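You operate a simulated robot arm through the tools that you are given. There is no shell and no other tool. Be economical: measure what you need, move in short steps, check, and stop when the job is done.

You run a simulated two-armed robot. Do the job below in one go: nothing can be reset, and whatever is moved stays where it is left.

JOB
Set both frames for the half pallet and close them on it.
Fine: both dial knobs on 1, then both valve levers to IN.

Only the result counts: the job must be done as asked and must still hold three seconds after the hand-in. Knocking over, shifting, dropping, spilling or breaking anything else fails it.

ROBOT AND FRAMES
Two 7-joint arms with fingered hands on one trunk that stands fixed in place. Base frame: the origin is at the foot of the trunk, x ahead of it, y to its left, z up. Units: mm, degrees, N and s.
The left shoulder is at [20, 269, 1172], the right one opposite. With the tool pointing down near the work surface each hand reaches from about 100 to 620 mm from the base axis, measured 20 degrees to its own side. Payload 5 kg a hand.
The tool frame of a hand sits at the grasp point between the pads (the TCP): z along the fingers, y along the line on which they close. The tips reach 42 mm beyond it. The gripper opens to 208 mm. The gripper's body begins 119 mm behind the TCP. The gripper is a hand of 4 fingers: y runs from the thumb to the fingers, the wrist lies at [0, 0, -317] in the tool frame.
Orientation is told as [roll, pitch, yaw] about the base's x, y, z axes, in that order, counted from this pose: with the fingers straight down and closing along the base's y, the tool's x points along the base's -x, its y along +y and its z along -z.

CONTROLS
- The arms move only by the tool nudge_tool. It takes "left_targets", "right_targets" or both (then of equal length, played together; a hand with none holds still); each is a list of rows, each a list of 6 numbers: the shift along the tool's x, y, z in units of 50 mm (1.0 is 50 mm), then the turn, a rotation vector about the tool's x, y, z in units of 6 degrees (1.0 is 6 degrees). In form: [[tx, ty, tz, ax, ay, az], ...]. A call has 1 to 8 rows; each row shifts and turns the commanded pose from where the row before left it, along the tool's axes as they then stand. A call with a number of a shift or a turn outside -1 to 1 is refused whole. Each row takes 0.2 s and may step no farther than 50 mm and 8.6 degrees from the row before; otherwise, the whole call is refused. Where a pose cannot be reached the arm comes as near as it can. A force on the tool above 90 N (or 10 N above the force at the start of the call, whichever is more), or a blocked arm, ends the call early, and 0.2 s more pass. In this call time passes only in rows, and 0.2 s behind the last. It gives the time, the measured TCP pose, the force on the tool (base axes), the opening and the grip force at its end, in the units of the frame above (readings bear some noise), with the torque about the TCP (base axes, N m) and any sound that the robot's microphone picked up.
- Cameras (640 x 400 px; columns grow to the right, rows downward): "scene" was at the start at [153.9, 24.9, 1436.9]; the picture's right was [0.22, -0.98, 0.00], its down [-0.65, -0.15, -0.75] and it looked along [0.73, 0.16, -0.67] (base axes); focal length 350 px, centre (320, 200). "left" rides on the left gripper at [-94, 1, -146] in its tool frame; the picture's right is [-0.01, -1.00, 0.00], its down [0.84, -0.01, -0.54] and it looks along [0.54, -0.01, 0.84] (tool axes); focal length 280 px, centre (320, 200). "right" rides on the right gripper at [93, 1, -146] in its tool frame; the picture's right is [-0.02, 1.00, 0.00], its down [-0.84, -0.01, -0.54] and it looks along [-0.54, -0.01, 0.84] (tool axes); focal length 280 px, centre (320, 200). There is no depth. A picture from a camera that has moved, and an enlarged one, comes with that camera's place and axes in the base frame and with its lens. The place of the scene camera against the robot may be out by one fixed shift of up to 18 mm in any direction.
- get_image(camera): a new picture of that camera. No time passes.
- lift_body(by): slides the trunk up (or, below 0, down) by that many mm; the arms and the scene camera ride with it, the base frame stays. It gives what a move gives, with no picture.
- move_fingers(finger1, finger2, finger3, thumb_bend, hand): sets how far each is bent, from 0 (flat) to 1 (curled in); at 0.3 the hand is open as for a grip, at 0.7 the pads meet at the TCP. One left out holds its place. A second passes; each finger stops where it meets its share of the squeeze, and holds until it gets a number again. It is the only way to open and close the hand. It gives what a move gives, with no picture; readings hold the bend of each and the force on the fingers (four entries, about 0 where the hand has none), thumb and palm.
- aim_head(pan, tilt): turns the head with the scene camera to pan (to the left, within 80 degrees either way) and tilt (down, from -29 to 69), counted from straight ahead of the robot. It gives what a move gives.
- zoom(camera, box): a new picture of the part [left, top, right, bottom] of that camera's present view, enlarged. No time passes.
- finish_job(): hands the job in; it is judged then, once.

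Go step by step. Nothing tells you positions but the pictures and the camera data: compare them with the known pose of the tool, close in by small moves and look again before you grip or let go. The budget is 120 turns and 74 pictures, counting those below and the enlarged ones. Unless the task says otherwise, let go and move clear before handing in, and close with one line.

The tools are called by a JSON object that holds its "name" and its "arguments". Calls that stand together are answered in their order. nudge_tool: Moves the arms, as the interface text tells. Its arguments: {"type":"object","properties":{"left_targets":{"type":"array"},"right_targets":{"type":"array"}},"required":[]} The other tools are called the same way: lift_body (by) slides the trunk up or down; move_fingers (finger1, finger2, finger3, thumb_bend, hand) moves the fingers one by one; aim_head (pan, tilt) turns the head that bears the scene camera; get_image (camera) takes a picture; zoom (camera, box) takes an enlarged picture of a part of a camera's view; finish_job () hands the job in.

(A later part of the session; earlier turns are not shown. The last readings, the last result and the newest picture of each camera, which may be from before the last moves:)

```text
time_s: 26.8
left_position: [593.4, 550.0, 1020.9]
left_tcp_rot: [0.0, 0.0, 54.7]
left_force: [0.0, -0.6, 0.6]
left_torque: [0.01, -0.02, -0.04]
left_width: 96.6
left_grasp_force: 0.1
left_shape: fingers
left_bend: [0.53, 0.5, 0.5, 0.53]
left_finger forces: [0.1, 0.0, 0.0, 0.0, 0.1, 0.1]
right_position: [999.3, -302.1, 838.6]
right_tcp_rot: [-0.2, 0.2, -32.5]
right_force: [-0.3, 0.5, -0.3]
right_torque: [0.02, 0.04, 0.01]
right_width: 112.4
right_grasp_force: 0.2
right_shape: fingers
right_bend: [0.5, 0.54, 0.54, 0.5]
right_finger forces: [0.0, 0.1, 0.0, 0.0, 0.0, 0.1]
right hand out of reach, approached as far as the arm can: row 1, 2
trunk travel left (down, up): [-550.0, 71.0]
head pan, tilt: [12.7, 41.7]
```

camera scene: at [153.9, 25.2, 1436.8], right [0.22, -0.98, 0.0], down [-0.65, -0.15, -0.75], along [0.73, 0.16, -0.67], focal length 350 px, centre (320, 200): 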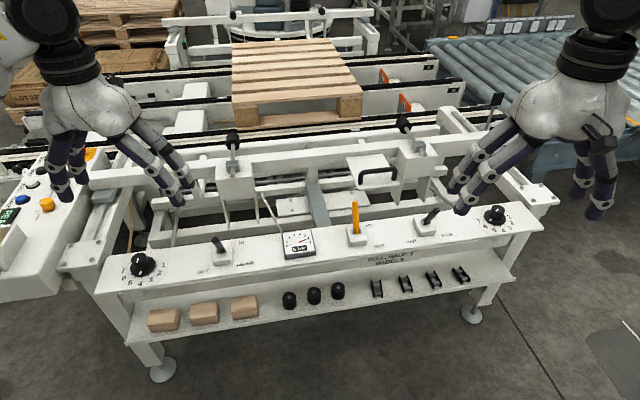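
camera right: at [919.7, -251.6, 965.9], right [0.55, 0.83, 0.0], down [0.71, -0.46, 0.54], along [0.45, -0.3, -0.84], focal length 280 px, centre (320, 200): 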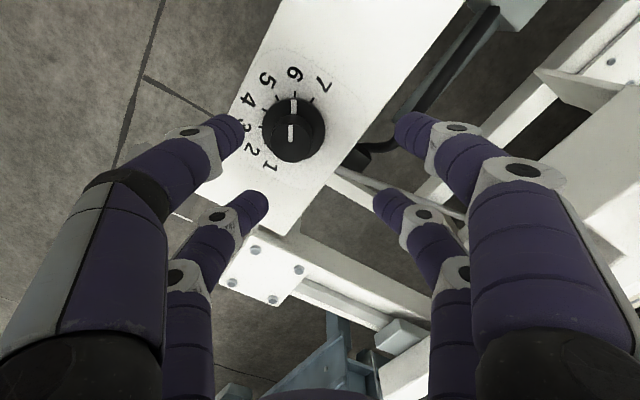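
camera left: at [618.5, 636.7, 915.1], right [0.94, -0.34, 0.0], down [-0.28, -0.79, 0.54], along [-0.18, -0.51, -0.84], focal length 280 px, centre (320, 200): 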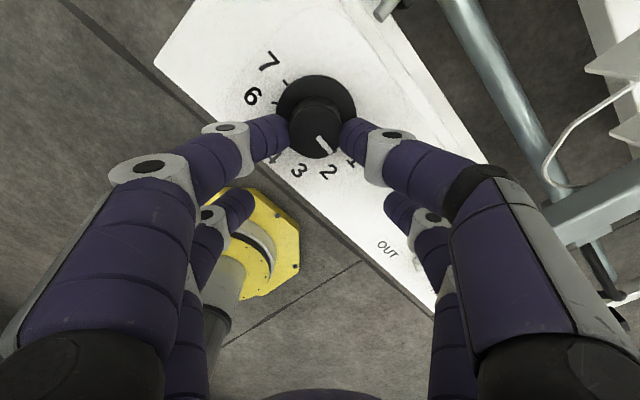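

The arm isn't moving on big retract steps, so I'll try very small ones.

{"name": "nudge_tool", "arguments": {"right_targets": [[0.04, -0.025, 0, 0, 0, 0], [0.04, -0.025, 0, 0, 0, 0], [0.04, -0.025, 0, 0, 0, 0], [0.06, -0.035, 0, 0, 0, 0], [0.08, -0.05, 0, 0, 0, 0], [0.1, -0.06, 0, 0, 0, 0], [0.1, -0.06, 0, 0, 0, 0], [0.1, -0.06, 0, 0, 0, 0]]}}

```text
time_s: 28.6
left_position: [593.2, 550.4, 1020.2]
left_tcp_rot: [0.0, -0.1, 54.7]
left_force: [-0.3, 0.3, 0.5]
left_torque: [0.0, -0.02, 0.0]
left_width: 96.8
left_grasp_force: 0.1
left_shape: fingers
left_bend: [0.53, 0.5, 0.5, 0.53]
left_finger forces: [0.0, 0.0, 0.0, 0.0, 0.0, 0.2]
right_position: [999.0, -302.8, 838.9]
right_tcp_rot: [-0.1, 0.2, -32.5]
right_force: [-0.1, -0.8, -1.0]
right_torque: [0.01, -0.01, -0.02]
right_width: 112.5
right_grasp_force: 0.1
right_shape: fingers
right_bend: [0.5, 0.54, 0.54, 0.5]
right_finger forces: [0.0, 0.1, 0.0, 0.1, 0.0, 0.0]
right hand out of reach, approached as far as the arm can: row 2, 4, 5, 6, 7, 8
trunk travel left (down, up): [-550.0, 71.0]
head pan, tilt: [12.7, 41.7]
```

It's a singular pose with the arm fully straight. I'll try a series of larger inward steps; the path inward at this height is clear.

{"name": "nudge_tool", "arguments": {"right_targets": [[0.6, -0.35, -0.4, 0, 0, 0], [0.6, -0.35, -0.4, 0, 0, 0], [0.6, -0.35, -0.4, 0, 0, 0], [0.6, -0.35, -0.4, 0, 0, 0]]}}

```text
time_s: 29.6
left_position: [593.9, 551.8, 1019.7]
left_tcp_rot: [-0.1, 0.0, 54.8]
left_force: [0.6, -0.1, 0.4]
left_torque: [0.04, -0.03, -0.01]
left_width: 96.9
left_grasp_force: 0.0
left_shape: fingers
left_bend: [0.53, 0.5, 0.5, 0.53]
left_finger forces: [0.1, 0.0, 0.1, 0.0, 0.1, 0.1]
right_position: [996.9, -292.3, 900.1]
right_tcp_rot: [-0.1, 0.2, -32.5]
right_force: [0.4, 0.2, -0.6]
right_torque: [-0.01, 0.02, -0.01]
right_width: 112.7
right_grasp_force: 0.0
right_shape: fingers
right_bend: [0.5, 0.54, 0.54, 0.5]
right_finger forces: [0.1, 0.0, 0.1, 0.0, 0.0, 0.0]
right hand out of reach, approached as far as the arm can: row 1, 2, 3, 4
trunk travel left (down, up): [-550.0, 71.0]
head pan, tilt: [12.7, 41.7]
```

{"name": "nudge_tool", "arguments": {"right_targets": [[0, 0, -0.8, 0, 0, 0], [0, 0, -0.8, 0, 0, 0], [0, 0, -0.8, 0, 0, 0], [0.2, -0.12, 0, 0, 0, -1], [0.2, -0.12, 0, 0, 0, -1]]}}

```text
time_s: 30.8
left_position: [591.7, 550.8, 1020.8]
left_tcp_rot: [-0.1, 0.0, 54.7]
left_force: [-0.1, 0.9, 1.0]
left_torque: [-0.05, -0.04, 0.04]
left_width: 96.9
left_grasp_force: 0.1
left_shape: fingers
left_bend: [0.53, 0.5, 0.5, 0.53]
left_finger forces: [0.0, 0.1, 0.0, 0.1, 0.1, 0.0]
right_position: [983.1, -290.5, 1023.8]
right_tcp_rot: [-0.1, 0.1, -20.5]
right_force: [0.2, 0.5, 0.8]
right_torque: [-0.02, -0.02, -0.01]
right_width: 112.7
right_grasp_force: 0.2
right_shape: fingers
right_bend: [0.5, 0.54, 0.54, 0.5]
right_finger forces: [0.1, 0.0, 0.1, 0.0, 0.1, 0.1]
right hand out of reach, approached as far as the arm can: row 2, 3, 4, 5
trunk travel left (down, up): [-550.0, 71.0]
head pan, tilt: [12.7, 41.7]
```

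The hand is still on the reach sphere. I'll try a sideways (-y) motion mixed with a little inward, so the elbow gets something to do.

{"name": "nudge_tool", "arguments": {"right_targets": [[-0.1, -0.85, 0, 0, 0, 0], [-0.1, -0.85, 0, 0, 0, 0], [-0.1, -0.85, 0, 0, 0, 0], [0.2, -0.5, 0, 0, 0, 0], [0.5, 0, 0, 0, 0, 0], [0.5, 0, 0, 0, 0, 0]]}}

{"name": "get_image", "arguments": {"camera": "scene"}}

```text
time_s: 32.2
left_position: [592.9, 551.4, 1020.5]
left_tcp_rot: [-0.1, 0.1, 54.7]
left_force: [0.4, 0.6, 0.4]
left_torque: [0.01, -0.01, 0.02]
left_width: 96.8
left_grasp_force: 0.0
left_shape: fingers
left_bend: [0.53, 0.5, 0.5, 0.53]
left_finger forces: [0.0, 0.0, 0.0, 0.0, 0.1, 0.0]
right_position: [980.1, -425.3, 1042.6]
right_tcp_rot: [-0.1, 0.1, -20.5]
right_force: [0.9, -0.8, 0.2]
right_torque: [-0.04, -0.02, -0.02]
right_width: 112.6
right_grasp_force: 0.1
right_shape: fingers
right_bend: [0.5, 0.54, 0.54, 0.5]
right_finger forces: [0.1, 0.0, 0.0, 0.0, 0.0, 0.0]
right hand out of reach, approached as far as the arm can: row 1, 2, 3, 4, 5, 6
trunk travel left (down, up): [-550.0, 71.0]
head pan, tilt: [12.7, 41.7]
```

```text
45 pictures are left
camera scene: at [153.7, 25.1, 1436.9], right [0.22, -0.98, 0.0], down [-0.65, -0.15, -0.75], along [0.73, 0.16, -0.66], focal length 350 px, centre (320, 200)
```

scene: 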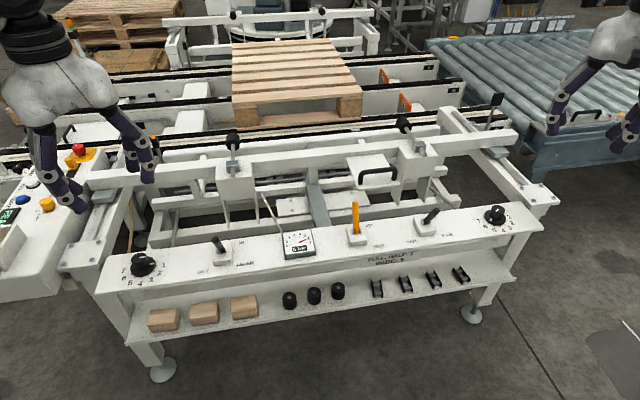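

Now I'll try a downward motion with a little inward; it's open space here and the hand is high.

{"name": "nudge_tool", "arguments": {"right_targets": [[0.2, 0, 0.8, 0, 0, 0], [0.3, 0, 0.8, 0, 0, 0], [0.3, 0, 0.8, 0, 0, 0]]}}

```text
time_s: 33.0
left_position: [592.7, 550.7, 1018.3]
left_tcp_rot: [0.0, 0.0, 54.5]
left_force: [0.7, -0.9, -0.3]
left_torque: [0.09, 0.15, -0.07]
left_width: 96.8
left_grasp_force: 0.1
left_shape: fingers
left_bend: [0.53, 0.5, 0.5, 0.53]
left_finger forces: [0.1, 0.0, 0.1, 0.0, 0.0, 0.1]
right_position: [996.5, -412.4, 927.3]
right_tcp_rot: [-0.2, 0.3, -20.6]
right_force: [1.2, 0.1, 0.9]
right_torque: [0.08, 0.08, 0.01]
right_width: 113.0
right_grasp_force: 0.1
right_shape: fingers
right_bend: [0.5, 0.54, 0.54, 0.5]
right_finger forces: [0.0, 0.1, 0.0, 0.1, 0.1, 0.1]
right hand out of reach, approached as far as the arm can: row 1, 2, 3
trunk travel left (down, up): [-550.0, 71.0]
head pan, tilt: [12.7, 41.7]
```

I'll look at the right arm itself to see how the elbow stands.

{"name": "aim_head", "arguments": {"pan": -25, "tilt": 25}}

{"name": "get_image", "arguments": {"camera": "scene"}}

```text
time_s: 34.0
left_position: [592.9, 551.2, 1019.7]
left_tcp_rot: [0.0, 0.1, 54.7]
left_force: [0.8, -0.3, 0.3]
left_torque: [0.0, 0.05, 0.02]
left_width: 96.8
left_grasp_force: 0.0
left_shape: fingers
left_bend: [0.53, 0.5, 0.5, 0.53]
left_finger forces: [0.0, 0.0, 0.0, 0.0, 0.0, 0.0]
right_position: [996.0, -413.0, 926.7]
right_tcp_rot: [-0.1, 0.3, -20.4]
right_force: [0.5, 0.2, 0.0]
right_torque: [0.0, 0.01, 0.03]
right_width: 112.5
right_grasp_force: 0.1
right_shape: fingers
right_bend: [0.5, 0.54, 0.54, 0.5]
right_finger forces: [0.0, 0.1, 0.0, 0.0, 0.0, 0.1]
trunk travel left (down, up): [-550.0, 71.0]
head pan, tilt: [-25.0, 25.0]
```

```text
44 pictures are left
camera scene: at [155.8, -32.3, 1462.6], right [-0.42, -0.91, 0.0], down [-0.38, 0.18, -0.91], along [0.82, -0.38, -0.42], focal length 350 px, centre (320, 200)
```

scene: 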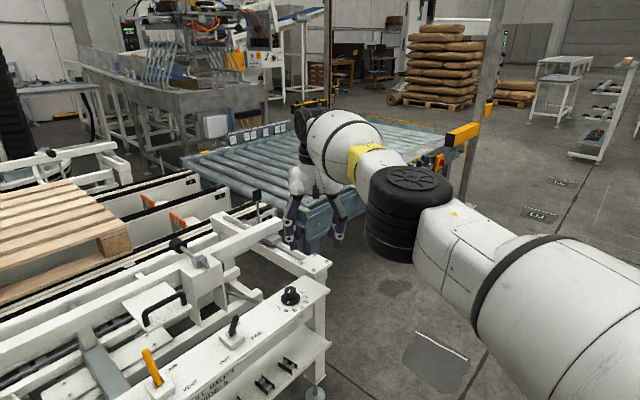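

The elbow's axis is vertical, with the elbow out to the right, so moving toward +y should bend it. I'll go +y with some inward.

{"name": "nudge_tool", "arguments": {"right_targets": [[0.33, 0.85, 0, 0, 0, 0], [0.4, 0.85, 0, 0, 0, 0], [0.5, 0.8, 0, 0, 0, 0], [0.6, 0.74, 0, 0, 0, 0], [0.6, 0.74, 0, 0, 0, 0]]}}

```text
time_s: 35.2
left_position: [592.2, 552.2, 1019.8]
left_tcp_rot: [0.0, 0.0, 54.8]
left_force: [-0.6, 1.0, -0.6]
left_torque: [-0.2, -0.04, -0.01]
left_width: 97.0
left_grasp_force: 0.1
left_shape: fingers
left_bend: [0.53, 0.5, 0.5, 0.53]
left_finger forces: [0.0, 0.1, 0.1, 0.0, 0.1, 0.0]
right_position: [981.5, -180.3, 929.5]
right_tcp_rot: [-0.2, 0.2, -20.6]
right_force: [0.6, -0.4, 0.8]
right_torque: [0.04, 0.05, 0.0]
right_width: 112.7
right_grasp_force: 0.1
right_shape: fingers
right_bend: [0.5, 0.54, 0.54, 0.5]
right_finger forces: [0.0, 0.0, 0.0, 0.0, 0.0, 0.0]
right hand out of reach, approached as far as the arm can: row 2, 3, 4, 5
trunk travel left (down, up): [-550.0, 71.0]
head pan, tilt: [-25.0, 25.0]
```

{"name": "nudge_tool", "arguments": {"right_targets": [[0, 0, 0, 0, 0, -1], [0, 0, 0, 0, 0, -1], [0, 0, 0, 0, 0, -1], [0.9, 0.15, 0, 0, 0, 0], [0.9, 0.15, 0, 0, 0, 0]]}}

{"name": "get_image", "arguments": {"camera": "scene"}}

```text
time_s: 36.4
left_position: [593.1, 550.8, 1019.7]
left_tcp_rot: [0.0, 0.0, 54.6]
left_force: [-0.3, 0.4, -0.7]
left_torque: [0.04, 0.01, 0.0]
left_width: 96.7
left_grasp_force: 0.1
left_shape: fingers
left_bend: [0.53, 0.5, 0.5, 0.53]
left_finger forces: [0.0, 0.0, 0.0, 0.1, 0.1, 0.0]
right_position: [978.2, -166.6, 932.4]
right_tcp_rot: [0.0, 0.2, -2.5]
right_force: [0.1, 0.3, -0.5]
right_torque: [-0.01, 0.02, 0.01]
right_width: 112.5
right_grasp_force: 0.1
right_shape: fingers
right_bend: [0.5, 0.54, 0.54, 0.5]
right_finger forces: [0.1, 0.0, 0.0, 0.1, 0.0, 0.0]
right hand out of reach, approached as far as the arm can: row 4, 5
trunk travel left (down, up): [-550.0, 71.0]
head pan, tilt: [-25.0, 25.0]
```

```text
43 pictures are left
camera scene: at [155.5, -32.6, 1462.7], right [-0.42, -0.91, 0.0], down [-0.38, 0.18, -0.91], along [0.82, -0.38, -0.42], focal length 350 px, centre (320, 200)
```

scene: 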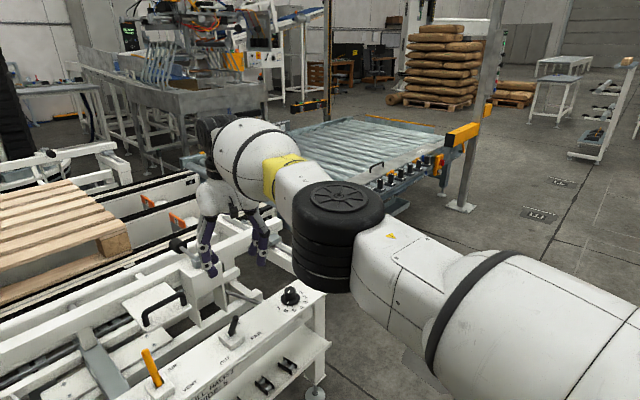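

It is creeping inward very slowly, so the solver is heavily damped here. I'll push a full series of inward rows; nothing on the bench is as tall as the hand's path.

{"name": "nudge_tool", "arguments": {"right_targets": [[1, 0, 0, 0, 0, 0], [1, 0, 0, 0, 0, 0], [1, 0, 0, 0, 0, 0], [1, 0, 0, 0, 0, 0], [1, 0, 0, 0, 0, 0], [1, 0, 0, 0, 0, 0], [1, 0, 0, 0, 0, 0], [1, 0, 0, 0, 0, 0]]}}

```text
time_s: 38.2
left_position: [594.5, 550.1, 1020.0]
left_tcp_rot: [0.0, 0.0, 54.7]
left_force: [-0.4, 0.5, 0.6]
left_torque: [-0.01, 0.01, 0.0]
left_width: 96.7
left_grasp_force: 0.1
left_shape: fingers
left_bend: [0.53, 0.5, 0.5, 0.53]
left_finger forces: [0.0, 0.0, 0.0, 0.1, 0.0, 0.0]
right_position: [962.8, -102.2, 952.1]
right_tcp_rot: [0.0, 0.2, -2.6]
right_force: [0.0, -0.6, -0.2]
right_torque: [0.0, 0.02, -0.02]
right_width: 112.7
right_grasp_force: 0.1
right_shape: fingers
right_bend: [0.5, 0.54, 0.54, 0.5]
right_finger forces: [0.1, 0.0, 0.1, 0.1, 0.0, 0.0]
right hand out of reach, approached as far as the arm can: row 1, 2, 3, 4, 5, 6, 7, 8
trunk travel left (down, up): [-550.0, 71.0]
head pan, tilt: [-25.0, 25.0]
```

It only slides along the reach sphere, so the elbow needs another trigger. I'll try yawing the hand the other way together with small inward steps.

{"name": "nudge_tool", "arguments": {"right_targets": [[0.1, 0, 0, 0, 0, 1], [0.1, 0, 0, 0, 0, 1], [0.1, 0, 0, 0, 0, 1], [0.1, 0, 0, 0, 0, 1], [0.2, 0, 0, 0, 0, 1], [0.3, 0, 0, 0, 0, 1]]}}

```text
time_s: 39.6
left_position: [592.2, 549.3, 1021.4]
left_tcp_rot: [0.1, -0.1, 54.7]
left_force: [-1.0, 0.2, 0.4]
left_torque: [-0.03, -0.01, 0.01]
left_width: 96.9
left_grasp_force: 0.0
left_shape: fingers
left_bend: [0.53, 0.5, 0.5, 0.53]
left_finger forces: [0.0, 0.1, 0.1, 0.0, 0.0, 0.1]
right_position: [954.1, -78.5, 955.3]
right_tcp_rot: [-0.3, 0.2, -38.7]
right_force: [0.2, -0.2, -0.8]
right_torque: [-0.03, -0.01, 0.02]
right_width: 112.9
right_grasp_force: 0.0
right_shape: fingers
right_bend: [0.5, 0.54, 0.54, 0.5]
right_finger forces: [0.0, 0.0, 0.1, 0.0, 0.0, 0.1]
right hand out of reach, approached as far as the arm can: row 1, 2, 3, 4, 5, 6
trunk travel left (down, up): [-550.0, 71.0]
head pan, tilt: [-25.0, 25.0]
```

Fitting the points, the boundary is a sphere about (170,-352,1180) with radius about 830. I'll try the long way toward -y with steady inward demand.

{"name": "nudge_tool", "arguments": {"right_targets": [[-0.13, -0.96, 0, 0, 0, 0], [-0.13, -0.96, 0, 0, 0, 0], [-0.13, -0.96, 0, 0, 0, 0], [-0.13, -0.96, 0, 0, 0, 0], [-0.1, -0.96, 0, 0, 0, 0], [-0.1, -0.96, 0, 0, 0, 0], [0, -0.9, 0, 0, 0, 0], [0, -0.9, 0, 0, 0, 0]]}}

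```text
time_s: 41.4
left_position: [593.4, 549.0, 1020.8]
left_tcp_rot: [0.0, 0.0, 54.6]
left_force: [0.5, -1.1, 0.9]
left_torque: [0.3, 0.0, -0.04]
left_width: 96.9
left_grasp_force: 0.0
left_shape: fingers
left_bend: [0.53, 0.5, 0.5, 0.53]
left_finger forces: [0.0, 0.1, 0.1, 0.0, 0.0, 0.1]
right_position: [990.0, -293.2, 978.3]
right_tcp_rot: [-0.1, 0.2, -38.6]
right_force: [0.1, -1.0, -1.0]
right_torque: [0.1, -0.07, 0.02]
right_width: 112.8
right_grasp_force: 0.2
right_shape: fingers
right_bend: [0.5, 0.54, 0.54, 0.5]
right_finger forces: [0.0, 0.0, 0.0, 0.0, 0.1, 0.0]
right hand out of reach, approached as far as the arm can: row 1, 2, 3, 4, 5, 6, 7, 8
trunk travel left (down, up): [-550.0, 71.0]
head pan, tilt: [-25.0, 25.0]
```

The arm is still locked straight. I'll try shaking it out with alternating outward/inward and tilt rows in free space.

{"name": "nudge_tool", "arguments": {"right_targets": [[0.5, 0, 0, 0, -1, 0], [0.5, 0, 0, 0, -1, 0], [0.5, 0, 0, 0, -1, 0], [0.5, 0, 0, 0, -1, 0], [0.5, 0, 0, 0, -1, 0]]}}

```text
time_s: 42.6
left_position: [591.6, 548.5, 1021.2]
left_tcp_rot: [0.1, 0.0, 54.7]
left_force: [0.7, -0.6, 0.4]
left_torque: [0.16, -0.06, -0.01]
left_width: 96.8
left_grasp_force: 0.1
left_shape: fingers
left_bend: [0.53, 0.5, 0.5, 0.53]
left_finger forces: [0.0, 0.0, 0.0, 0.0, 0.1, 0.0]
right_position: [1031.2, -256.1, 985.9]
right_tcp_rot: [-0.3, -11.6, -38.5]
right_force: [-0.9, -1.2, -0.2]
right_torque: [0.08, -0.01, 0.03]
right_width: 112.9
right_grasp_force: 0.0
right_shape: fingers
right_bend: [0.5, 0.54, 0.54, 0.5]
right_finger forces: [0.0, 0.0, 0.0, 0.0, 0.0, 0.1]
right hand out of reach, approached as far as the arm can: row 1, 2, 3, 4, 5
trunk travel left (down, up): [-550.0, 71.0]
head pan, tilt: [-25.0, 25.0]
```

Pure yaw rows are accepted even when the arm is straight, and they should share some motion with the elbow. I'll yaw +48° with tiny matching inward steps so the elbow can start bending.

{"name": "nudge_tool", "arguments": {"right_targets": [[0.003, -0.003, 0, 0, 0, -1], [0.007, -0.007, 0, 0, 0, -1], [0.013, -0.009, 0, 0, 0, -1], [0.019, -0.011, 0, 0, 0, -1], [0.025, -0.011, 0, 0, 0, -1], [0.032, -0.01, 0, 0, 0, -1], [0.039, -0.008, 0, 0, 0, -1], [0.045, -0.005, 0, 0, 0, -1]]}}

```text
time_s: 44.4
left_position: [592.7, 550.9, 1020.2]
left_tcp_rot: [0.0, 0.1, 54.7]
left_force: [-0.4, 0.4, -0.6]
left_torque: [0.02, 0.02, -0.03]
left_width: 96.7
left_grasp_force: 0.0
left_shape: fingers
left_bend: [0.53, 0.5, 0.5, 0.53]
left_finger forces: [0.1, 0.0, 0.0, 0.0, 0.0, 0.0]
right_position: [1030.9, -255.4, 984.3]
right_tcp_rot: [-8.8, -7.2, 10.1]
right_force: [-0.7, -0.2, 0.0]
right_torque: [0.0, 0.02, -0.01]
right_width: 113.0
right_grasp_force: 0.0
right_shape: fingers
right_bend: [0.5, 0.54, 0.54, 0.5]
right_finger forces: [0.0, 0.0, 0.0, 0.1, 0.0, 0.0]
right hand out of reach, approached as far as the arm can: row 5, 7
trunk travel left (down, up): [-550.0, 71.0]
head pan, tilt: [-25.0, 25.0]
```

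{"name": "nudge_tool", "arguments": {"right_targets": [[0.004, 0, 0, 0, 0, 1], [0.01, -0.001, 0, 0, 0, 1], [0.016, -0.003, 0, 0, 0, 1], [0.021, -0.007, 0, 0, 0, 1], [0.025, -0.011, 0, 0, 0, 1], [0.029, -0.017, 0, 0, 0, 1], [0.032, -0.023, 0, 0, 0, 1], [0.034, -0.03, 0, 0, 0, 1]]}}

{"name": "get_image", "arguments": {"camera": "scene"}}

```text
time_s: 46.2
left_position: [593.3, 551.2, 1019.9]
left_tcp_rot: [0.0, 0.0, 54.6]
left_force: [0.2, -0.5, 0.6]
left_torque: [-0.02, 0.01, 0.01]
left_width: 96.7
left_grasp_force: 0.0
left_shape: fingers
left_bend: [0.53, 0.5, 0.5, 0.53]
left_finger forces: [0.1, 0.0, 0.0, 0.1, 0.0, 0.0]
right_position: [1031.2, -256.6, 984.3]
right_tcp_rot: [-0.5, -11.4, -38.6]
right_force: [-0.1, -0.2, -0.4]
right_torque: [-0.03, 0.01, 0.01]
right_width: 112.8
right_grasp_force: 0.1
right_shape: fingers
right_bend: [0.5, 0.54, 0.54, 0.5]
right_finger forces: [0.0, 0.0, 0.0, 0.0, 0.0, 0.0]
right hand out of reach, approached as far as the arm can: row 2, 5, 7, 8
trunk travel left (down, up): [-550.0, 71.0]
head pan, tilt: [-25.0, 25.0]
```

```text
42 pictures are left
camera scene: at [155.5, -32.4, 1462.7], right [-0.42, -0.91, 0.0], down [-0.38, 0.18, -0.91], along [0.82, -0.38, -0.42], focal length 350 px, centre (320, 200)
```

scene: 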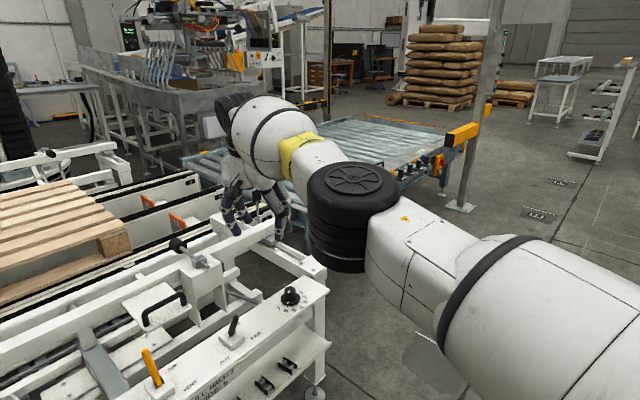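

Next idea: yaw the hand until the last wrist joint saturates. Beyond that, only the elbow can give more yaw, so it has to bend.

{"name": "nudge_tool", "arguments": {"right_targets": [[0, 0, 0, 0, 0, 1], [0, 0, 0, 0, 0, 1], [0, 0, 0, 0, 0, 1], [0, 0, 0, 0, 0, 1], [0, 0, 0, 0, 0, 1], [0, 0, 0, 0, 0, 1], [0, 0, 0, 0, 0, 1], [0, 0, 0, 0, 0, 1]]}}

{"name": "nudge_tool", "arguments": {"right_targets": [[0, 0, 0, 0, 0, 1], [0, 0, 0, 0, 0, 1], [0, 0, 0, 0, 0, 1], [0, 0, 0, 0, 0, 1], [0, 0, 0, 0, 0, 1], [0, 0, 0, 0, 0, 1], [0, 0, 0, 0, 0, 1], [0, 0, 0, 0, 0, 1]]}}

```text
time_s: 48.0
left_position: [593.3, 551.6, 1019.8]
left_tcp_rot: [-0.1, 0.0, 54.8]
left_force: [-1.6, 0.7, 0.0]
left_torque: [-0.01, -0.05, -0.01]
left_width: 97.0
left_grasp_force: 0.0
left_shape: fingers
left_bend: [0.53, 0.5, 0.5, 0.53]
left_finger forces: [0.0, 0.0, 0.0, 0.0, 0.0, 0.0]
right_position: [1034.7, -272.4, 989.6]
right_tcp_rot: [7.0, -9.4, -75.5]
right_force: [-0.6, 7.3, 0.0]
right_torque: [-0.76, -0.02, -0.17]
right_width: 112.9
right_grasp_force: 0.0
right_shape: fingers
right_bend: [0.5, 0.54, 0.54, 0.5]
right_finger forces: [0.0, 0.0, 0.0, 0.0, 0.0, 0.0]
right hand out of reach, approached as far as the arm can: row 7, 8
trunk travel left (down, up): [-550.0, 71.0]
head pan, tilt: [-25.0, 25.0]
```

```text
time_s: 49.8
left_position: [593.2, 550.3, 1019.7]
left_tcp_rot: [-0.1, -0.1, 54.8]
left_force: [0.6, 0.3, -0.6]
left_torque: [-0.04, -0.01, 0.02]
left_width: 96.9
left_grasp_force: 0.2
left_shape: fingers
left_bend: [0.53, 0.5, 0.5, 0.53]
left_finger forces: [0.0, 0.0, 0.0, 0.0, 0.0, 0.0]
right_position: [1035.2, -273.3, 987.4]
right_tcp_rot: [7.0, -9.0, -75.4]
right_force: [-0.4, 0.0, 0.7]
right_torque: [0.04, 0.02, -0.01]
right_width: 112.6
right_grasp_force: 0.0
right_shape: fingers
right_bend: [0.5, 0.54, 0.54, 0.5]
right_finger forces: [0.0, 0.1, 0.0, 0.1, 0.0, 0.1]
right hand out of reach, approached as far as the arm can: row 1, 2, 3, 4, 5, 6, 7, 8
trunk travel left (down, up): [-550.0, 71.0]
head pan, tilt: [-25.0, 25.0]
```

Negative yaw saturates at -75° and the elbow doesn't give that way, so the free bending direction must be the opposite one. I'll wind the yaw to its positive limit.

{"name": "nudge_tool", "arguments": {"right_targets": [[0, 0, 0, 0, 0, -1], [0, 0, 0, 0, 0, -1], [0, 0, 0, 0, 0, -1], [0, 0, 0, 0, 0, -1], [0, 0, 0, 0, 0, -1], [0, 0, 0, 0, 0, -1], [0, 0, 0, 0, 0, -1], [0, 0, 0, 0, 0, -1]]}}

{"name": "nudge_tool", "arguments": {"right_targets": [[0, 0, 0, 0, 0, -1], [0, 0, 0, 0, 0, -1], [0, 0, 0, 0, 0, -1], [0, 0, 0, 0, 0, -1], [0, 0, 0, 0, 0, -1], [0, 0, 0, 0, 0, -1], [0, 0, 0, 0, 0, -1], [0, 0, 0, 0, 0, -1]]}}

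{"name": "nudge_tool", "arguments": {"right_targets": [[0, 0, 0, 0, 0, -1], [0, 0, 0, 0, 0, -1], [0, 0, 0, 0, 0, -1], [0, 0, 0, 0, 0, -1], [0, 0, 0, 0, 0, -1], [0, 0, 0, 0, 0, -1], [0, 0, 0, 0, 0, -1], [0, 0, 0, 0, 0, -1]]}}

{"name": "nudge_tool", "arguments": {"right_targets": [[0, 0, 0, 0, 0, -1], [0, 0, 0, 0, 0, -1], [0, 0, 0, 0, 0, -1], [0, 0, 0, 0, 0, -1], [0, 0, 0, 0, 0, -1], [0, 0, 0, 0, 0, -1], [0, 0, 0, 0, 0, -1], [0, 0, 0, 0, 0, -1]]}}

```text
time_s: 51.6
left_position: [594.2, 551.9, 1019.9]
left_tcp_rot: [-0.1, 0.0, 54.7]
left_force: [0.4, 0.5, 0.2]
left_torque: [-0.01, 0.03, -0.02]
left_width: 96.8
left_grasp_force: 0.0
left_shape: fingers
left_bend: [0.53, 0.5, 0.5, 0.53]
left_finger forces: [0.1, 0.0, 0.1, 0.0, 0.1, 0.1]
right_position: [1035.5, -273.7, 988.8]
right_tcp_rot: [-1.9, -11.1, -26.6]
right_force: [-1.1, -0.1, -0.4]
right_torque: [0.0, 0.0, 0.02]
right_width: 113.1
right_grasp_force: 0.1
right_shape: fingers
right_bend: [0.5, 0.54, 0.54, 0.5]
right_finger forces: [0.0, 0.0, 0.1, 0.0, 0.0, 0.0]
trunk travel left (down, up): [-550.0, 71.0]
head pan, tilt: [-25.0, 25.0]
```

```text
time_s: 53.4
left_position: [593.3, 550.6, 1019.0]
left_tcp_rot: [0.0, -0.1, 54.7]
left_force: [-0.5, -0.4, 0.7]
left_torque: [0.02, 0.01, 0.0]
left_width: 96.6
left_grasp_force: 0.0
left_shape: fingers
left_bend: [0.53, 0.5, 0.5, 0.53]
left_finger forces: [0.1, 0.0, 0.1, 0.0, 0.0, 0.0]
right_position: [1035.2, -272.0, 989.3]
right_tcp_rot: [-9.6, -5.9, 21.7]
right_force: [-0.3, -0.9, 0.1]
right_torque: [0.02, -0.02, -0.01]
right_width: 112.7
right_grasp_force: 0.0
right_shape: fingers
right_bend: [0.5, 0.54, 0.54, 0.5]
right_finger forces: [0.0, 0.0, 0.0, 0.0, 0.1, 0.1]
trunk travel left (down, up): [-550.0, 71.0]
head pan, tilt: [-25.0, 25.0]
```

```text
time_s: 55.2
left_position: [593.6, 551.1, 1020.2]
left_tcp_rot: [0.0, -0.1, 54.7]
left_force: [0.3, -0.1, -0.2]
left_torque: [-0.04, -0.02, -0.01]
left_width: 96.8
left_grasp_force: 0.1
left_shape: fingers
left_bend: [0.53, 0.5, 0.5, 0.53]
left_finger forces: [0.0, 0.0, 0.0, 0.0, 0.0, 0.1]
right_position: [1035.5, -272.1, 988.3]
right_tcp_rot: [-10.9, 3.2, 68.9]
right_force: [0.0, -0.1, 0.7]
right_torque: [0.01, -0.02, -0.01]
right_width: 113.0
right_grasp_force: 0.0
right_shape: fingers
right_bend: [0.5, 0.54, 0.54, 0.5]
right_finger forces: [0.0, 0.1, 0.0, 0.0, 0.0, 0.1]
trunk travel left (down, up): [-550.0, 71.0]
head pan, tilt: [-25.0, 25.0]
```

```text
time_s: 57.0
left_position: [593.0, 551.8, 1020.5]
left_tcp_rot: [0.0, 0.1, 54.7]
left_force: [0.8, 0.7, 0.1]
left_torque: [0.01, -0.01, 0.0]
left_width: 96.9
left_grasp_force: 0.1
left_shape: fingers
left_bend: [0.53, 0.5, 0.5, 0.53]
left_finger forces: [0.0, 0.1, 0.1, 0.0, 0.0, 0.0]
right_position: [1035.9, -273.7, 989.0]
right_tcp_rot: [-5.0, 10.2, 116.8]
right_force: [0.4, 0.4, -0.1]
right_torque: [0.0, -0.03, 0.01]
right_width: 112.9
right_grasp_force: 0.0
right_shape: fingers
right_bend: [0.5, 0.54, 0.54, 0.5]
right_finger forces: [0.0, 0.1, 0.0, 0.1, 0.1, 0.0]
trunk travel left (down, up): [-550.0, 71.0]
head pan, tilt: [-25.0, 25.0]
```

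{"name": "nudge_tool", "arguments": {"right_targets": [[0, 0, 0, 0, 0, -1], [0, 0, 0, 0, 0, -1], [0, 0, 0, 0, 0, -1], [0, 0, 0, 0, 0, -1], [0, 0, 0, 0, 0, -1], [0, 0, 0, 0, 0, -1], [0, 0, 0, 0, 0, -1], [0, 0, 0, 0, 0, -1]]}}

{"name": "nudge_tool", "arguments": {"right_targets": [[0, 0, 0, 0, 0, -1], [0, 0, 0, 0, 0, -1], [0, 0, 0, 0, 0, -1], [0, 0, 0, 0, 0, -1], [0, 0, 0, 0, 0, -1], [0, 0, 0, 0, 0, -1], [0, 0, 0, 0, 0, -1], [0, 0, 0, 0, 0, -1]]}}

{"name": "nudge_tool", "arguments": {"right_targets": [[0, 0, 0, 0, 0, -1], [0, 0, 0, 0, 0, -1], [0, 0, 0, 0, 0, -1], [0, 0, 0, 0, 0, -1], [0, 0, 0, 0, 0, -1], [0, 0, 0, 0, 0, -1], [0, 0, 0, 0, 0, -1], [0, 0, 0, 0, 0, -1]]}}

```text
time_s: 58.8
left_position: [592.9, 551.3, 1021.5]
left_tcp_rot: [0.0, 0.0, 54.7]
left_force: [-0.1, 0.0, -0.4]
left_torque: [-0.01, -0.01, -0.02]
left_width: 96.6
left_grasp_force: 0.0
left_shape: fingers
left_bend: [0.53, 0.5, 0.5, 0.53]
left_finger forces: [0.0, 0.0, 0.0, 0.1, 0.0, 0.0]
right_position: [1035.6, -272.8, 989.8]
right_tcp_rot: [4.3, 10.5, 165.6]
right_force: [0.1, 0.2, -0.2]
right_torque: [0.02, 0.02, 0.01]
right_width: 112.7
right_grasp_force: 0.0
right_shape: fingers
right_bend: [0.5, 0.54, 0.54, 0.5]
right_finger forces: [0.0, 0.0, 0.1, 0.0, 0.0, 0.0]
trunk travel left (down, up): [-550.0, 71.0]
head pan, tilt: [-25.0, 25.0]
```

```text
time_s: 60.6
left_position: [592.5, 551.5, 1020.4]
left_tcp_rot: [-0.1, 0.1, 54.6]
left_force: [-0.2, 0.5, -0.8]
left_torque: [0.01, 0.01, 0.02]
left_width: 96.7
left_grasp_force: 0.0
left_shape: fingers
left_bend: [0.53, 0.5, 0.5, 0.53]
left_finger forces: [0.0, 0.0, 0.0, 0.0, 0.0, 0.1]
right_position: [1036.6, -273.5, 988.2]
right_tcp_rot: [10.6, 3.9, -146.5]
right_force: [-0.7, 0.0, -0.3]
right_torque: [-0.01, -0.01, -0.02]
right_width: 112.7
right_grasp_force: 0.0
right_shape: fingers
right_bend: [0.5, 0.54, 0.54, 0.5]
right_finger forces: [0.1, 0.1, 0.2, 0.0, 0.0, 0.0]
trunk travel left (down, up): [-550.0, 71.0]
head pan, tilt: [-25.0, 25.0]
```

```text
time_s: 62.4
left_position: [593.5, 551.4, 1020.3]
left_tcp_rot: [-0.1, 0.0, 54.6]
left_force: [-0.4, -0.3, -1.1]
left_torque: [0.01, 0.05, -0.02]
left_width: 96.7
left_grasp_force: 0.1
left_shape: fingers
left_bend: [0.53, 0.5, 0.5, 0.53]
left_finger forces: [0.1, 0.0, 0.0, 0.0, 0.0, 0.0]
right_position: [1036.6, -272.9, 989.7]
right_tcp_rot: [9.9, -5.3, -99.2]
right_force: [0.3, 0.7, -0.2]
right_torque: [-0.01, 0.04, 0.02]
right_width: 112.5
right_grasp_force: 0.1
right_shape: fingers
right_bend: [0.5, 0.54, 0.54, 0.5]
right_finger forces: [0.0, 0.0, 0.0, 0.1, 0.1, 0.0]
trunk travel left (down, up): [-550.0, 71.0]
head pan, tilt: [-25.0, 25.0]
```

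{"name": "nudge_tool", "arguments": {"right_targets": [[0, 0, 0, 0, 0, -1], [0, 0, 0, 0, 0, -1], [0, 0, 0, 0, 0, -1], [0, -0.03, 0, 0, 0, -1], [0, -0.08, 0, 0, 0, -1], [0, -0.12, 0, 0, 0, -1], [0, -0.2, 0, 0, 0, -1], [0, -0.3, 0, 0, 0, -1]]}}

```text
time_s: 64.2
left_position: [592.8, 550.5, 1020.7]
left_tcp_rot: [0.0, 0.0, 54.8]
left_force: [-2.1, 0.0, 1.0]
left_torque: [0.04, -0.15, 0.03]
left_width: 96.8
left_grasp_force: 0.2
left_shape: fingers
left_bend: [0.53, 0.5, 0.5, 0.53]
left_finger forces: [0.1, 0.0, 0.0, 0.0, 0.0, 0.0]
right_position: [1023.1, -282.3, 988.7]
right_tcp_rot: [7.9, -9.1, -75.7]
right_force: [-0.9, 0.1, 0.1]
right_torque: [-0.03, -0.04, -0.01]
right_width: 112.6
right_grasp_force: 0.1
right_shape: fingers
right_bend: [0.5, 0.54, 0.54, 0.5]
right_finger forces: [0.0, 0.2, 0.1, 0.0, 0.0, 0.1]
right hand out of reach, approached as far as the arm can: row 4, 5, 6, 7, 8
trunk travel left (down, up): [-550.0, 71.0]
head pan, tilt: [-25.0, 25.0]
```

{"name": "nudge_tool", "arguments": {"right_targets": [[-0.1, -0.4, 0, 0, 0, -1], [-0.1, -0.4, 0, 0, 0, -1], [-0.1, -0.5, 0, 0, 0, -1], [-0.1, -0.5, 0, 0, 0, -1], [-0.1, -0.5, 0, 0, 0, -1], [-0.1, -0.5, 0, 0, 0, -1]]}}

```text
time_s: 65.6
left_position: [591.8, 549.7, 1021.4]
left_tcp_rot: [0.1, 0.0, 54.8]
left_force: [-1.6, -0.7, 0.4]
left_torque: [-0.01, -0.13, 0.02]
left_width: 96.5
left_grasp_force: 0.1
left_shape: fingers
left_bend: [0.53, 0.5, 0.5, 0.53]
left_finger forces: [0.1, 0.0, 0.0, 0.1, 0.0, 0.0]
right_position: [1002.7, -320.0, 990.0]
right_tcp_rot: [7.4, -9.6, -71.8]
right_force: [0.2, 0.1, 0.7]
right_torque: [0.02, -0.06, 0.01]
right_width: 113.0
right_grasp_force: 0.2
right_shape: fingers
right_bend: [0.5, 0.54, 0.54, 0.5]
right_finger forces: [0.1, 0.0, 0.1, 0.0, 0.0, 0.0]
right hand out of reach, approached as far as the arm can: row 1, 2, 3, 4, 5, 6
trunk travel left (down, up): [-550.0, 71.0]
head pan, tilt: [-25.0, 25.0]
```

The arm is now genuinely bending: the wrist is about 40 mm inside the sphere. I'll continue inward without turning.

{"name": "nudge_tool", "arguments": {"right_targets": [[0.2, -0.6, 0, 0, 0, 0.3], [0.2, -0.6, 0, 0, 0, 0.5], [0.2, -0.6, 0, 0, 0, 1], [0.2, -0.5, 0, 0, 0, 1]]}}

```text
time_s: 66.6
left_position: [593.6, 551.6, 1020.1]
left_tcp_rot: [0.0, 0.0, 54.7]
left_force: [0.2, -0.3, 0.4]
left_torque: [0.03, 0.02, 0.02]
left_width: 96.8
left_grasp_force: 0.0
left_shape: fingers
left_bend: [0.53, 0.5, 0.5, 0.53]
left_finger forces: [0.1, 0.0, 0.1, 0.0, 0.0, 0.0]
right_position: [883.4, -312.0, 968.4]
right_tcp_rot: [10.0, -7.0, -88.7]
right_force: [-0.3, -0.3, -0.6]
right_torque: [0.01, -0.01, -0.02]
right_width: 112.6
right_grasp_force: 0.0
right_shape: fingers
right_bend: [0.5, 0.54, 0.54, 0.5]
right_finger forces: [0.0, 0.0, 0.0, 0.0, 0.1, 0.0]
trunk travel left (down, up): [-550.0, 71.0]
head pan, tilt: [-25.0, 25.0]
```

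The arm is free again. I'll straighten the tilt, then unwind the yaw to about 105°, which leaves one 150° counter-clockwise sweep available.

{"name": "nudge_tool", "arguments": {"right_targets": [[0, 0, -0.2, 0.83, 0.58, 0], [0, 0, -0.2, 0.83, 0.58, 0], [0, 0, 0, 0, 0, 1], [0, 0, 0, 0, 0, 1], [0, 0, 0, 0, 0, 1], [0, 0, 0, 0, 0, 1], [0, 0, 0, 0, 0, 1], [0, 0, 0, 0, 0, 1]]}}

{"name": "nudge_tool", "arguments": {"right_targets": [[0, 0, 0, 0, 0, 1], [0, 0, 0, 0, 0, 1], [0, 0, 0, 0, 0, 1], [0, 0, 0, 0, 0, 1], [0, 0, 0, 0, 0, 1], [0, 0, 0, 0, 0, 1], [0, 0, 0, 0, 0, 1], [0, 0, 0, 0, 0, 1]]}}

{"name": "nudge_tool", "arguments": {"right_targets": [[0, 0, 0, 0, 0, 1], [0, 0, 0, 0, 0, 1], [0, 0, 0, 0, 0, 1], [0, 0, 0, 0, 0, 1], [0, 0, 0, 0, 0, 1], [0, 0, 0, 0, 0, 1], [0, 0, 0, 0, 0, 1], [0, 0, 0, 0, 0, 1]]}}

```text
time_s: 68.4
left_position: [592.7, 550.9, 1019.9]
left_tcp_rot: [0.0, 0.0, 54.7]
left_force: [0.4, -0.2, 0.1]
left_torque: [0.0, 0.02, -0.05]
left_width: 96.6
left_grasp_force: 0.0
left_shape: fingers
left_bend: [0.53, 0.5, 0.5, 0.53]
left_finger forces: [0.0, 0.0, 0.0, 0.0, 0.1, 0.1]
right_position: [880.7, -309.3, 986.0]
right_tcp_rot: [0.1, -0.2, -124.1]
right_force: [-0.2, -0.7, 0.8]
right_torque: [-0.01, -0.01, -0.03]
right_width: 112.5
right_grasp_force: 0.2
right_shape: fingers
right_bend: [0.5, 0.54, 0.54, 0.5]
right_finger forces: [0.1, 0.0, 0.1, 0.0, 0.0, 0.0]
trunk travel left (down, up): [-550.0, 71.0]
head pan, tilt: [-25.0, 25.0]
```

```text
time_s: 70.2
left_position: [593.1, 549.8, 1020.1]
left_tcp_rot: [0.0, 0.0, 54.7]
left_force: [0.6, -0.3, -1.4]
left_torque: [-0.02, 0.0, -0.03]
left_width: 97.2
left_grasp_force: 0.1
left_shape: fingers
left_bend: [0.53, 0.5, 0.5, 0.53]
left_finger forces: [0.1, 0.0, 0.0, 0.0, 0.1, 0.1]
right_position: [882.3, -309.4, 987.1]
right_tcp_rot: [0.2, -0.1, -172.1]
right_force: [-0.1, 0.6, 0.1]
right_torque: [-0.02, -0.04, 0.04]
right_width: 112.9
right_grasp_force: 0.2
right_shape: fingers
right_bend: [0.5, 0.54, 0.54, 0.5]
right_finger forces: [0.0, 0.0, 0.0, 0.0, 0.0, 0.0]
trunk travel left (down, up): [-550.0, 71.0]
head pan, tilt: [-25.0, 25.0]
```

```text
time_s: 72.0
left_position: [592.5, 549.6, 1020.3]
left_tcp_rot: [0.0, 0.1, 54.7]
left_force: [0.1, -0.2, 0.7]
left_torque: [0.01, 0.04, 0.0]
left_width: 96.5
left_grasp_force: 0.0
left_shape: fingers
left_bend: [0.53, 0.5, 0.5, 0.53]
left_finger forces: [0.0, 0.0, 0.1, 0.0, 0.1, 0.0]
right_position: [880.4, -309.3, 988.5]
right_tcp_rot: [0.3, 0.0, 139.8]
right_force: [0.3, 0.3, 0.3]
right_torque: [-0.01, -0.01, 0.0]
right_width: 112.9
right_grasp_force: 0.1
right_shape: fingers
right_bend: [0.5, 0.54, 0.54, 0.5]
right_finger forces: [0.0, 0.0, 0.1, 0.0, 0.1, 0.1]
trunk travel left (down, up): [-550.0, 71.0]
head pan, tilt: [-25.0, 25.0]
```

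{"name": "nudge_tool", "arguments": {"right_targets": [[0, 0, 0, 0, 0, 1], [0, 0, 0, 0, 0, 1], [0, 0, 0, 0, 0, 1], [0, 0, 0, 0, 0, 1], [0, 0, 0, 0, 0, 1], [0.13, -0.88, 0, 0, 0, 0], [0.13, -0.88, 0, 0, 0, 0]]}}

{"name": "move_fingers", "arguments": {"hand": "right", "finger1": 0.54, "finger2": 0.5, "finger3": 0.5, "thumb_bend": 0.54}}

{"name": "get_image", "arguments": {"camera": "right"}}

```text
time_s: 73.6
left_position: [592.4, 552.3, 1018.3]
left_tcp_rot: [0.0, 0.2, 54.6]
left_force: [0.2, 1.4, -0.7]
left_torque: [-0.17, 0.01, 0.02]
left_width: 96.7
left_grasp_force: 0.0
left_shape: fingers
left_bend: [0.53, 0.5, 0.5, 0.53]
left_finger forces: [0.0, 0.0, 0.0, 0.0, 0.0, 0.1]
right_position: [967.0, -287.3, 987.1]
right_tcp_rot: [0.4, 0.4, 110.0]
right_force: [0.5, 0.3, 0.9]
right_torque: [-0.06, 0.03, -0.01]
right_width: 113.1
right_grasp_force: 0.1
right_shape: fingers
right_bend: [0.5, 0.54, 0.54, 0.5]
right_finger forces: [0.1, 0.0, 0.1, 0.1, 0.0, 0.1]
trunk travel left (down, up): [-550.0, 71.0]
head pan, tilt: [-25.0, 25.0]
```

```text
time_s: 74.6
left_position: [594.1, 549.3, 1020.5]
left_tcp_rot: [0.0, 0.0, 54.7]
left_force: [-0.1, 0.3, 0.0]
left_torque: [0.01, -0.01, 0.02]
left_width: 96.9
left_grasp_force: 0.0
left_shape: fingers
left_bend: [0.53, 0.5, 0.5, 0.53]
left_finger forces: [0.0, 0.0, 0.1, 0.0, 0.1, 0.0]
right_position: [966.2, -290.1, 984.8]
right_tcp_rot: [0.2, 0.2, 110.0]
right_force: [-0.3, 0.2, 0.2]
right_torque: [0.03, 0.04, -0.05]
right_width: 91.8
right_grasp_force: 0.1
right_shape: fingers
right_bend: [0.54, 0.5, 0.5, 0.54]
right_finger forces: [0.1, 0.0, 0.0, 0.1, 0.0, 0.0]
trunk travel left (down, up): [-550.0, 71.0]
head pan, tilt: [-25.0, 25.0]
```

```text
41 pictures are left
camera right: at [997.1, -377.2, 1132.0], right [-0.94, -0.33, 0.0], down [-0.27, 0.8, 0.54], along [-0.18, 0.5, -0.84], focal length 280 px, centre (320, 200)
```

right: 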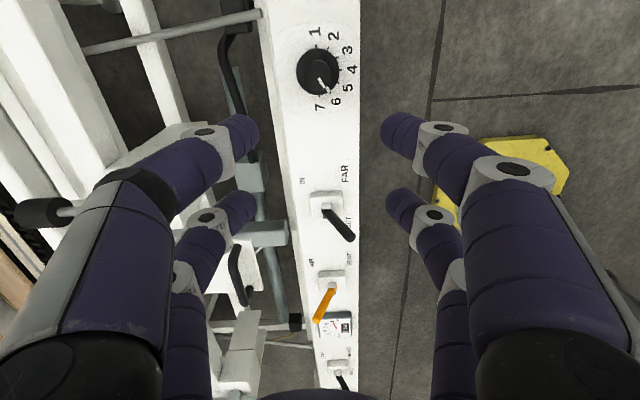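

The far knob is at (977,-321) and the front pair is centred on it. I'm descending to pinch height.

{"name": "nudge_tool", "arguments": {"right_targets": [[0, 0, 1, 0, 0, 0], [0, 0, 1, 0, 0, 0], [0, 0, 1, 0, 0, 0], [0, 0, 0.6, 0, 0, 0]]}}

{"name": "get_image", "arguments": {"camera": "right"}}

```text
time_s: 75.6
left_position: [594.0, 551.1, 1020.4]
left_tcp_rot: [0.0, 0.0, 54.7]
left_force: [0.1, -1.4, 0.1]
left_torque: [-0.02, 0.03, 0.0]
left_width: 96.6
left_grasp_force: 0.1
left_shape: fingers
left_bend: [0.53, 0.5, 0.5, 0.53]
left_finger forces: [0.0, 0.0, 0.0, 0.2, 0.0, 0.0]
right_position: [967.4, -291.8, 804.9]
right_tcp_rot: [0.3, 0.1, 110.0]
right_force: [0.4, -0.1, -0.5]
right_torque: [0.01, 0.11, 0.02]
right_width: 92.2
right_grasp_force: 0.0
right_shape: fingers
right_bend: [0.54, 0.5, 0.5, 0.54]
right_finger forces: [0.0, 0.0, 0.0, 0.1, 0.0, 0.0]
trunk travel left (down, up): [-550.0, 71.0]
head pan, tilt: [-25.0, 25.0]
```

```text
40 pictures are left
camera right: at [998.5, -379.9, 952.0], right [-0.94, -0.33, 0.01], down [-0.28, 0.8, 0.54], along [-0.18, 0.5, -0.84], focal length 280 px, centre (320, 200)
```

right: 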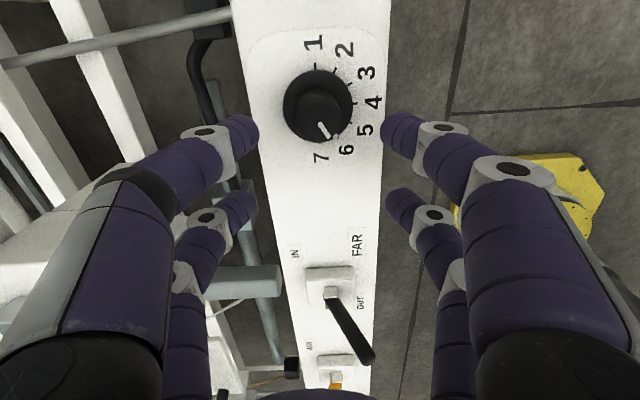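

{"name": "nudge_tool", "arguments": {"right_targets": [[0, 0, 0.7, 0, 0, 0]]}}

{"name": "move_fingers", "arguments": {"hand": "right", "finger1": 0.72, "thumb_bend": 0.72}}

{"name": "get_image", "arguments": {"camera": "right"}}

```text
time_s: 76.0
left_position: [594.7, 549.6, 1019.9]
left_tcp_rot: [0.0, 0.0, 54.6]
left_force: [1.6, -1.3, -1.1]
left_torque: [0.07, 0.17, -0.02]
left_width: 96.8
left_grasp_force: 0.0
left_shape: fingers
left_bend: [0.53, 0.5, 0.5, 0.53]
left_finger forces: [0.0, 0.0, 0.1, 0.0, 0.1, 0.1]
right_position: [968.0, -295.0, 769.6]
right_tcp_rot: [0.3, 0.2, 110.0]
right_force: [0.5, 0.1, 0.3]
right_torque: [0.08, 0.11, -0.02]
right_width: 92.1
right_grasp_force: 0.0
right_shape: fingers
right_bend: [0.54, 0.5, 0.5, 0.54]
right_finger forces: [0.1, 0.1, 0.0, 0.0, 0.1, 0.1]
trunk travel left (down, up): [-550.0, 71.0]
head pan, tilt: [-25.0, 25.0]
```

```text
time_s: 77.0
left_position: [592.3, 551.1, 1019.2]
left_tcp_rot: [0.0, -0.1, 54.7]
left_force: [0.2, -0.5, -0.1]
left_torque: [0.0, -0.01, 0.04]
left_width: 97.1
left_grasp_force: 0.0
left_shape: fingers
left_bend: [0.53, 0.5, 0.5, 0.53]
left_finger forces: [0.0, 0.0, 0.0, 0.1, 0.0, 0.1]
right_position: [967.5, -293.0, 771.1]
right_tcp_rot: [0.2, 0.3, 110.0]
right_force: [14.8, 4.0, 3.7]
right_torque: [0.0, -0.52, 0.41]
right_width: 40.1
right_grasp_force: 17.1
right_shape: fingers
right_bend: [0.64, 0.5, 0.5, 0.66]
right_finger forces: [9.7, 0.0, 0.0, 0.0, 23.5, 0.0]
trunk travel left (down, up): [-550.0, 71.0]
head pan, tilt: [-25.0, 25.0]
```

```text
39 pictures are left
camera right: at [998.0, -380.9, 917.4], right [-0.94, -0.33, 0.0], down [-0.28, 0.8, 0.54], along [-0.18, 0.5, -0.84], focal length 280 px, centre (320, 200)
```

right: 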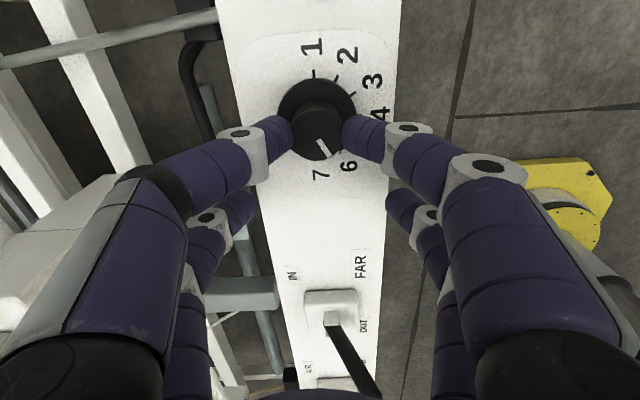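

Good pinch. Turning counter-clockwise 48° about the knob axis.

{"name": "nudge_tool", "arguments": {"right_targets": [[0.001, 0.063, 0, 0, 0, -1], [0.001, 0.063, 0, 0, 0, -1], [0.001, 0.063, 0, 0, 0, -1], [0.001, 0.063, 0, 0, 0, -1], [0.001, 0.063, 0, 0, 0, -1], [0.001, 0.063, 0, 0, 0, -1], [0.001, 0.063, 0, 0, 0, -1], [0.001, 0.063, 0, 0, 0, -1]]}}

{"name": "get_image", "arguments": {"camera": "right"}}

```text
time_s: 78.8
left_position: [594.3, 549.8, 1019.2]
left_tcp_rot: [-0.1, -0.1, 54.7]
left_force: [0.1, 0.4, -0.6]
left_torque: [-0.02, 0.02, 0.02]
left_width: 96.8
left_grasp_force: 0.0
left_shape: fingers
left_bend: [0.53, 0.5, 0.5, 0.53]
left_finger forces: [0.0, 0.0, 0.0, 0.1, 0.0, 0.0]
right_position: [949.8, -309.3, 771.8]
right_tcp_rot: [0.3, 0.0, 158.1]
right_force: [20.1, -2.2, 1.7]
right_torque: [-0.15, -0.71, 0.15]
right_width: 40.1
right_grasp_force: 15.7
right_shape: fingers
right_bend: [0.64, 0.5, 0.5, 0.67]
right_finger forces: [13.3, 0.1, 0.0, 0.0, 17.6, 0.1]
trunk travel left (down, up): [-550.0, 71.0]
head pan, tilt: [-25.0, 25.0]
```

```text
38 pictures are left
camera right: at [1035.3, -344.4, 917.2], right [-0.39, -0.92, 0.01], down [-0.78, 0.33, 0.54], along [-0.5, 0.2, -0.84], focal length 280 px, centre (320, 200)
```

right: 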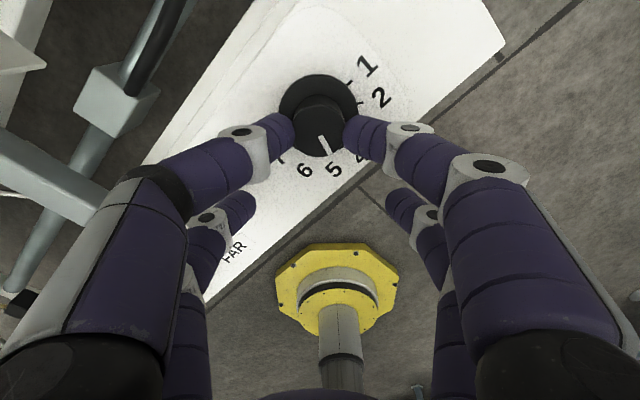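

{"name": "nudge_tool", "arguments": {"right_targets": [[0.01, 0.063, 0, 0, 0, -1], [0.01, 0.063, 0, 0, 0, -1], [0.01, 0.063, 0, 0, 0, -1], [0.01, 0.063, 0, 0, 0, -1], [0.001, 0.063, 0, 0, 0, -1], [0.001, 0.063, 0, 0, 0, -1], [0.001, 0.063, 0, 0, 0, -1], [0.001, 0.063, 0, 0, 0, -1]]}}

{"name": "nudge_tool", "arguments": {"right_targets": [[0.001, 0.063, 0, 0, 0, -1], [0.001, 0.063, 0, 0, 0, -1], [0.001, 0.063, 0, 0, 0, -1], [0.001, 0.063, 0, 0, 0, -1], [0.001, 0.063, 0, 0, 0, -1], [0.001, 0.063, 0, 0, 0, -1]]}}

{"name": "get_image", "arguments": {"camera": "right"}}

```text
time_s: 80.6
left_position: [593.0, 550.8, 1020.6]
left_tcp_rot: [0.0, 0.0, 54.7]
left_force: [1.1, 0.9, -0.6]
left_torque: [-0.01, 0.03, 0.0]
left_width: 97.0
left_grasp_force: 0.1
left_shape: fingers
left_bend: [0.53, 0.5, 0.5, 0.53]
left_finger forces: [0.0, 0.0, 0.0, 0.0, 0.0, 0.0]
right_position: [949.9, -332.7, 771.0]
right_tcp_rot: [0.1, -0.3, -154.0]
right_force: [5.8, 2.5, -0.6]
right_torque: [-0.06, -0.24, -0.03]
right_width: 39.7
right_grasp_force: 14.7
right_shape: fingers
right_bend: [0.63, 0.5, 0.5, 0.67]
right_finger forces: [14.7, 0.1, 0.0, 0.0, 15.0, 0.0]
trunk travel left (down, up): [-550.0, 71.0]
head pan, tilt: [-25.0, 25.0]
```

```text
time_s: 82.0
left_position: [593.2, 550.9, 1020.6]
left_tcp_rot: [0.0, 0.0, 54.7]
left_force: [-0.5, 0.3, -0.7]
left_torque: [-0.02, 0.0, -0.01]
left_width: 96.9
left_grasp_force: 0.0
left_shape: fingers
left_bend: [0.53, 0.5, 0.5, 0.53]
left_finger forces: [0.0, 0.1, 0.1, 0.0, 0.0, 0.1]
right_position: [963.5, -347.9, 771.7]
right_tcp_rot: [-0.1, -0.4, -118.1]
right_force: [2.3, 1.1, -3.0]
right_torque: [-0.14, -0.24, -0.06]
right_width: 39.7
right_grasp_force: 14.3
right_shape: fingers
right_bend: [0.63, 0.5, 0.5, 0.67]
right_finger forces: [14.8, 0.0, 0.0, 0.0, 13.8, 0.1]
trunk travel left (down, up): [-550.0, 71.0]
head pan, tilt: [-25.0, 25.0]
```

```text
37 pictures are left
camera right: at [1008.1, -264.7, 917.2], right [0.88, -0.48, 0.0], down [-0.4, -0.74, 0.54], along [-0.26, -0.48, -0.84], focal length 280 px, centre (320, 200)
```

right: 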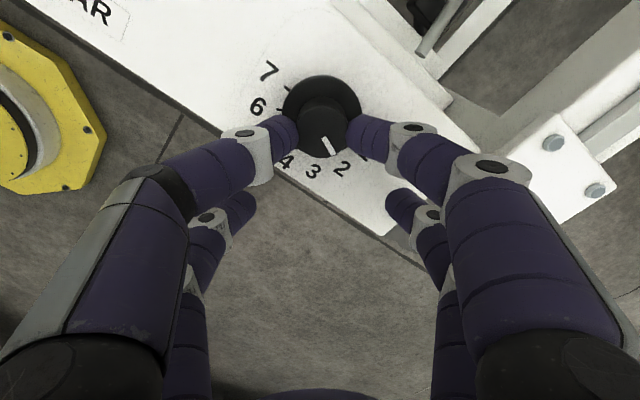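

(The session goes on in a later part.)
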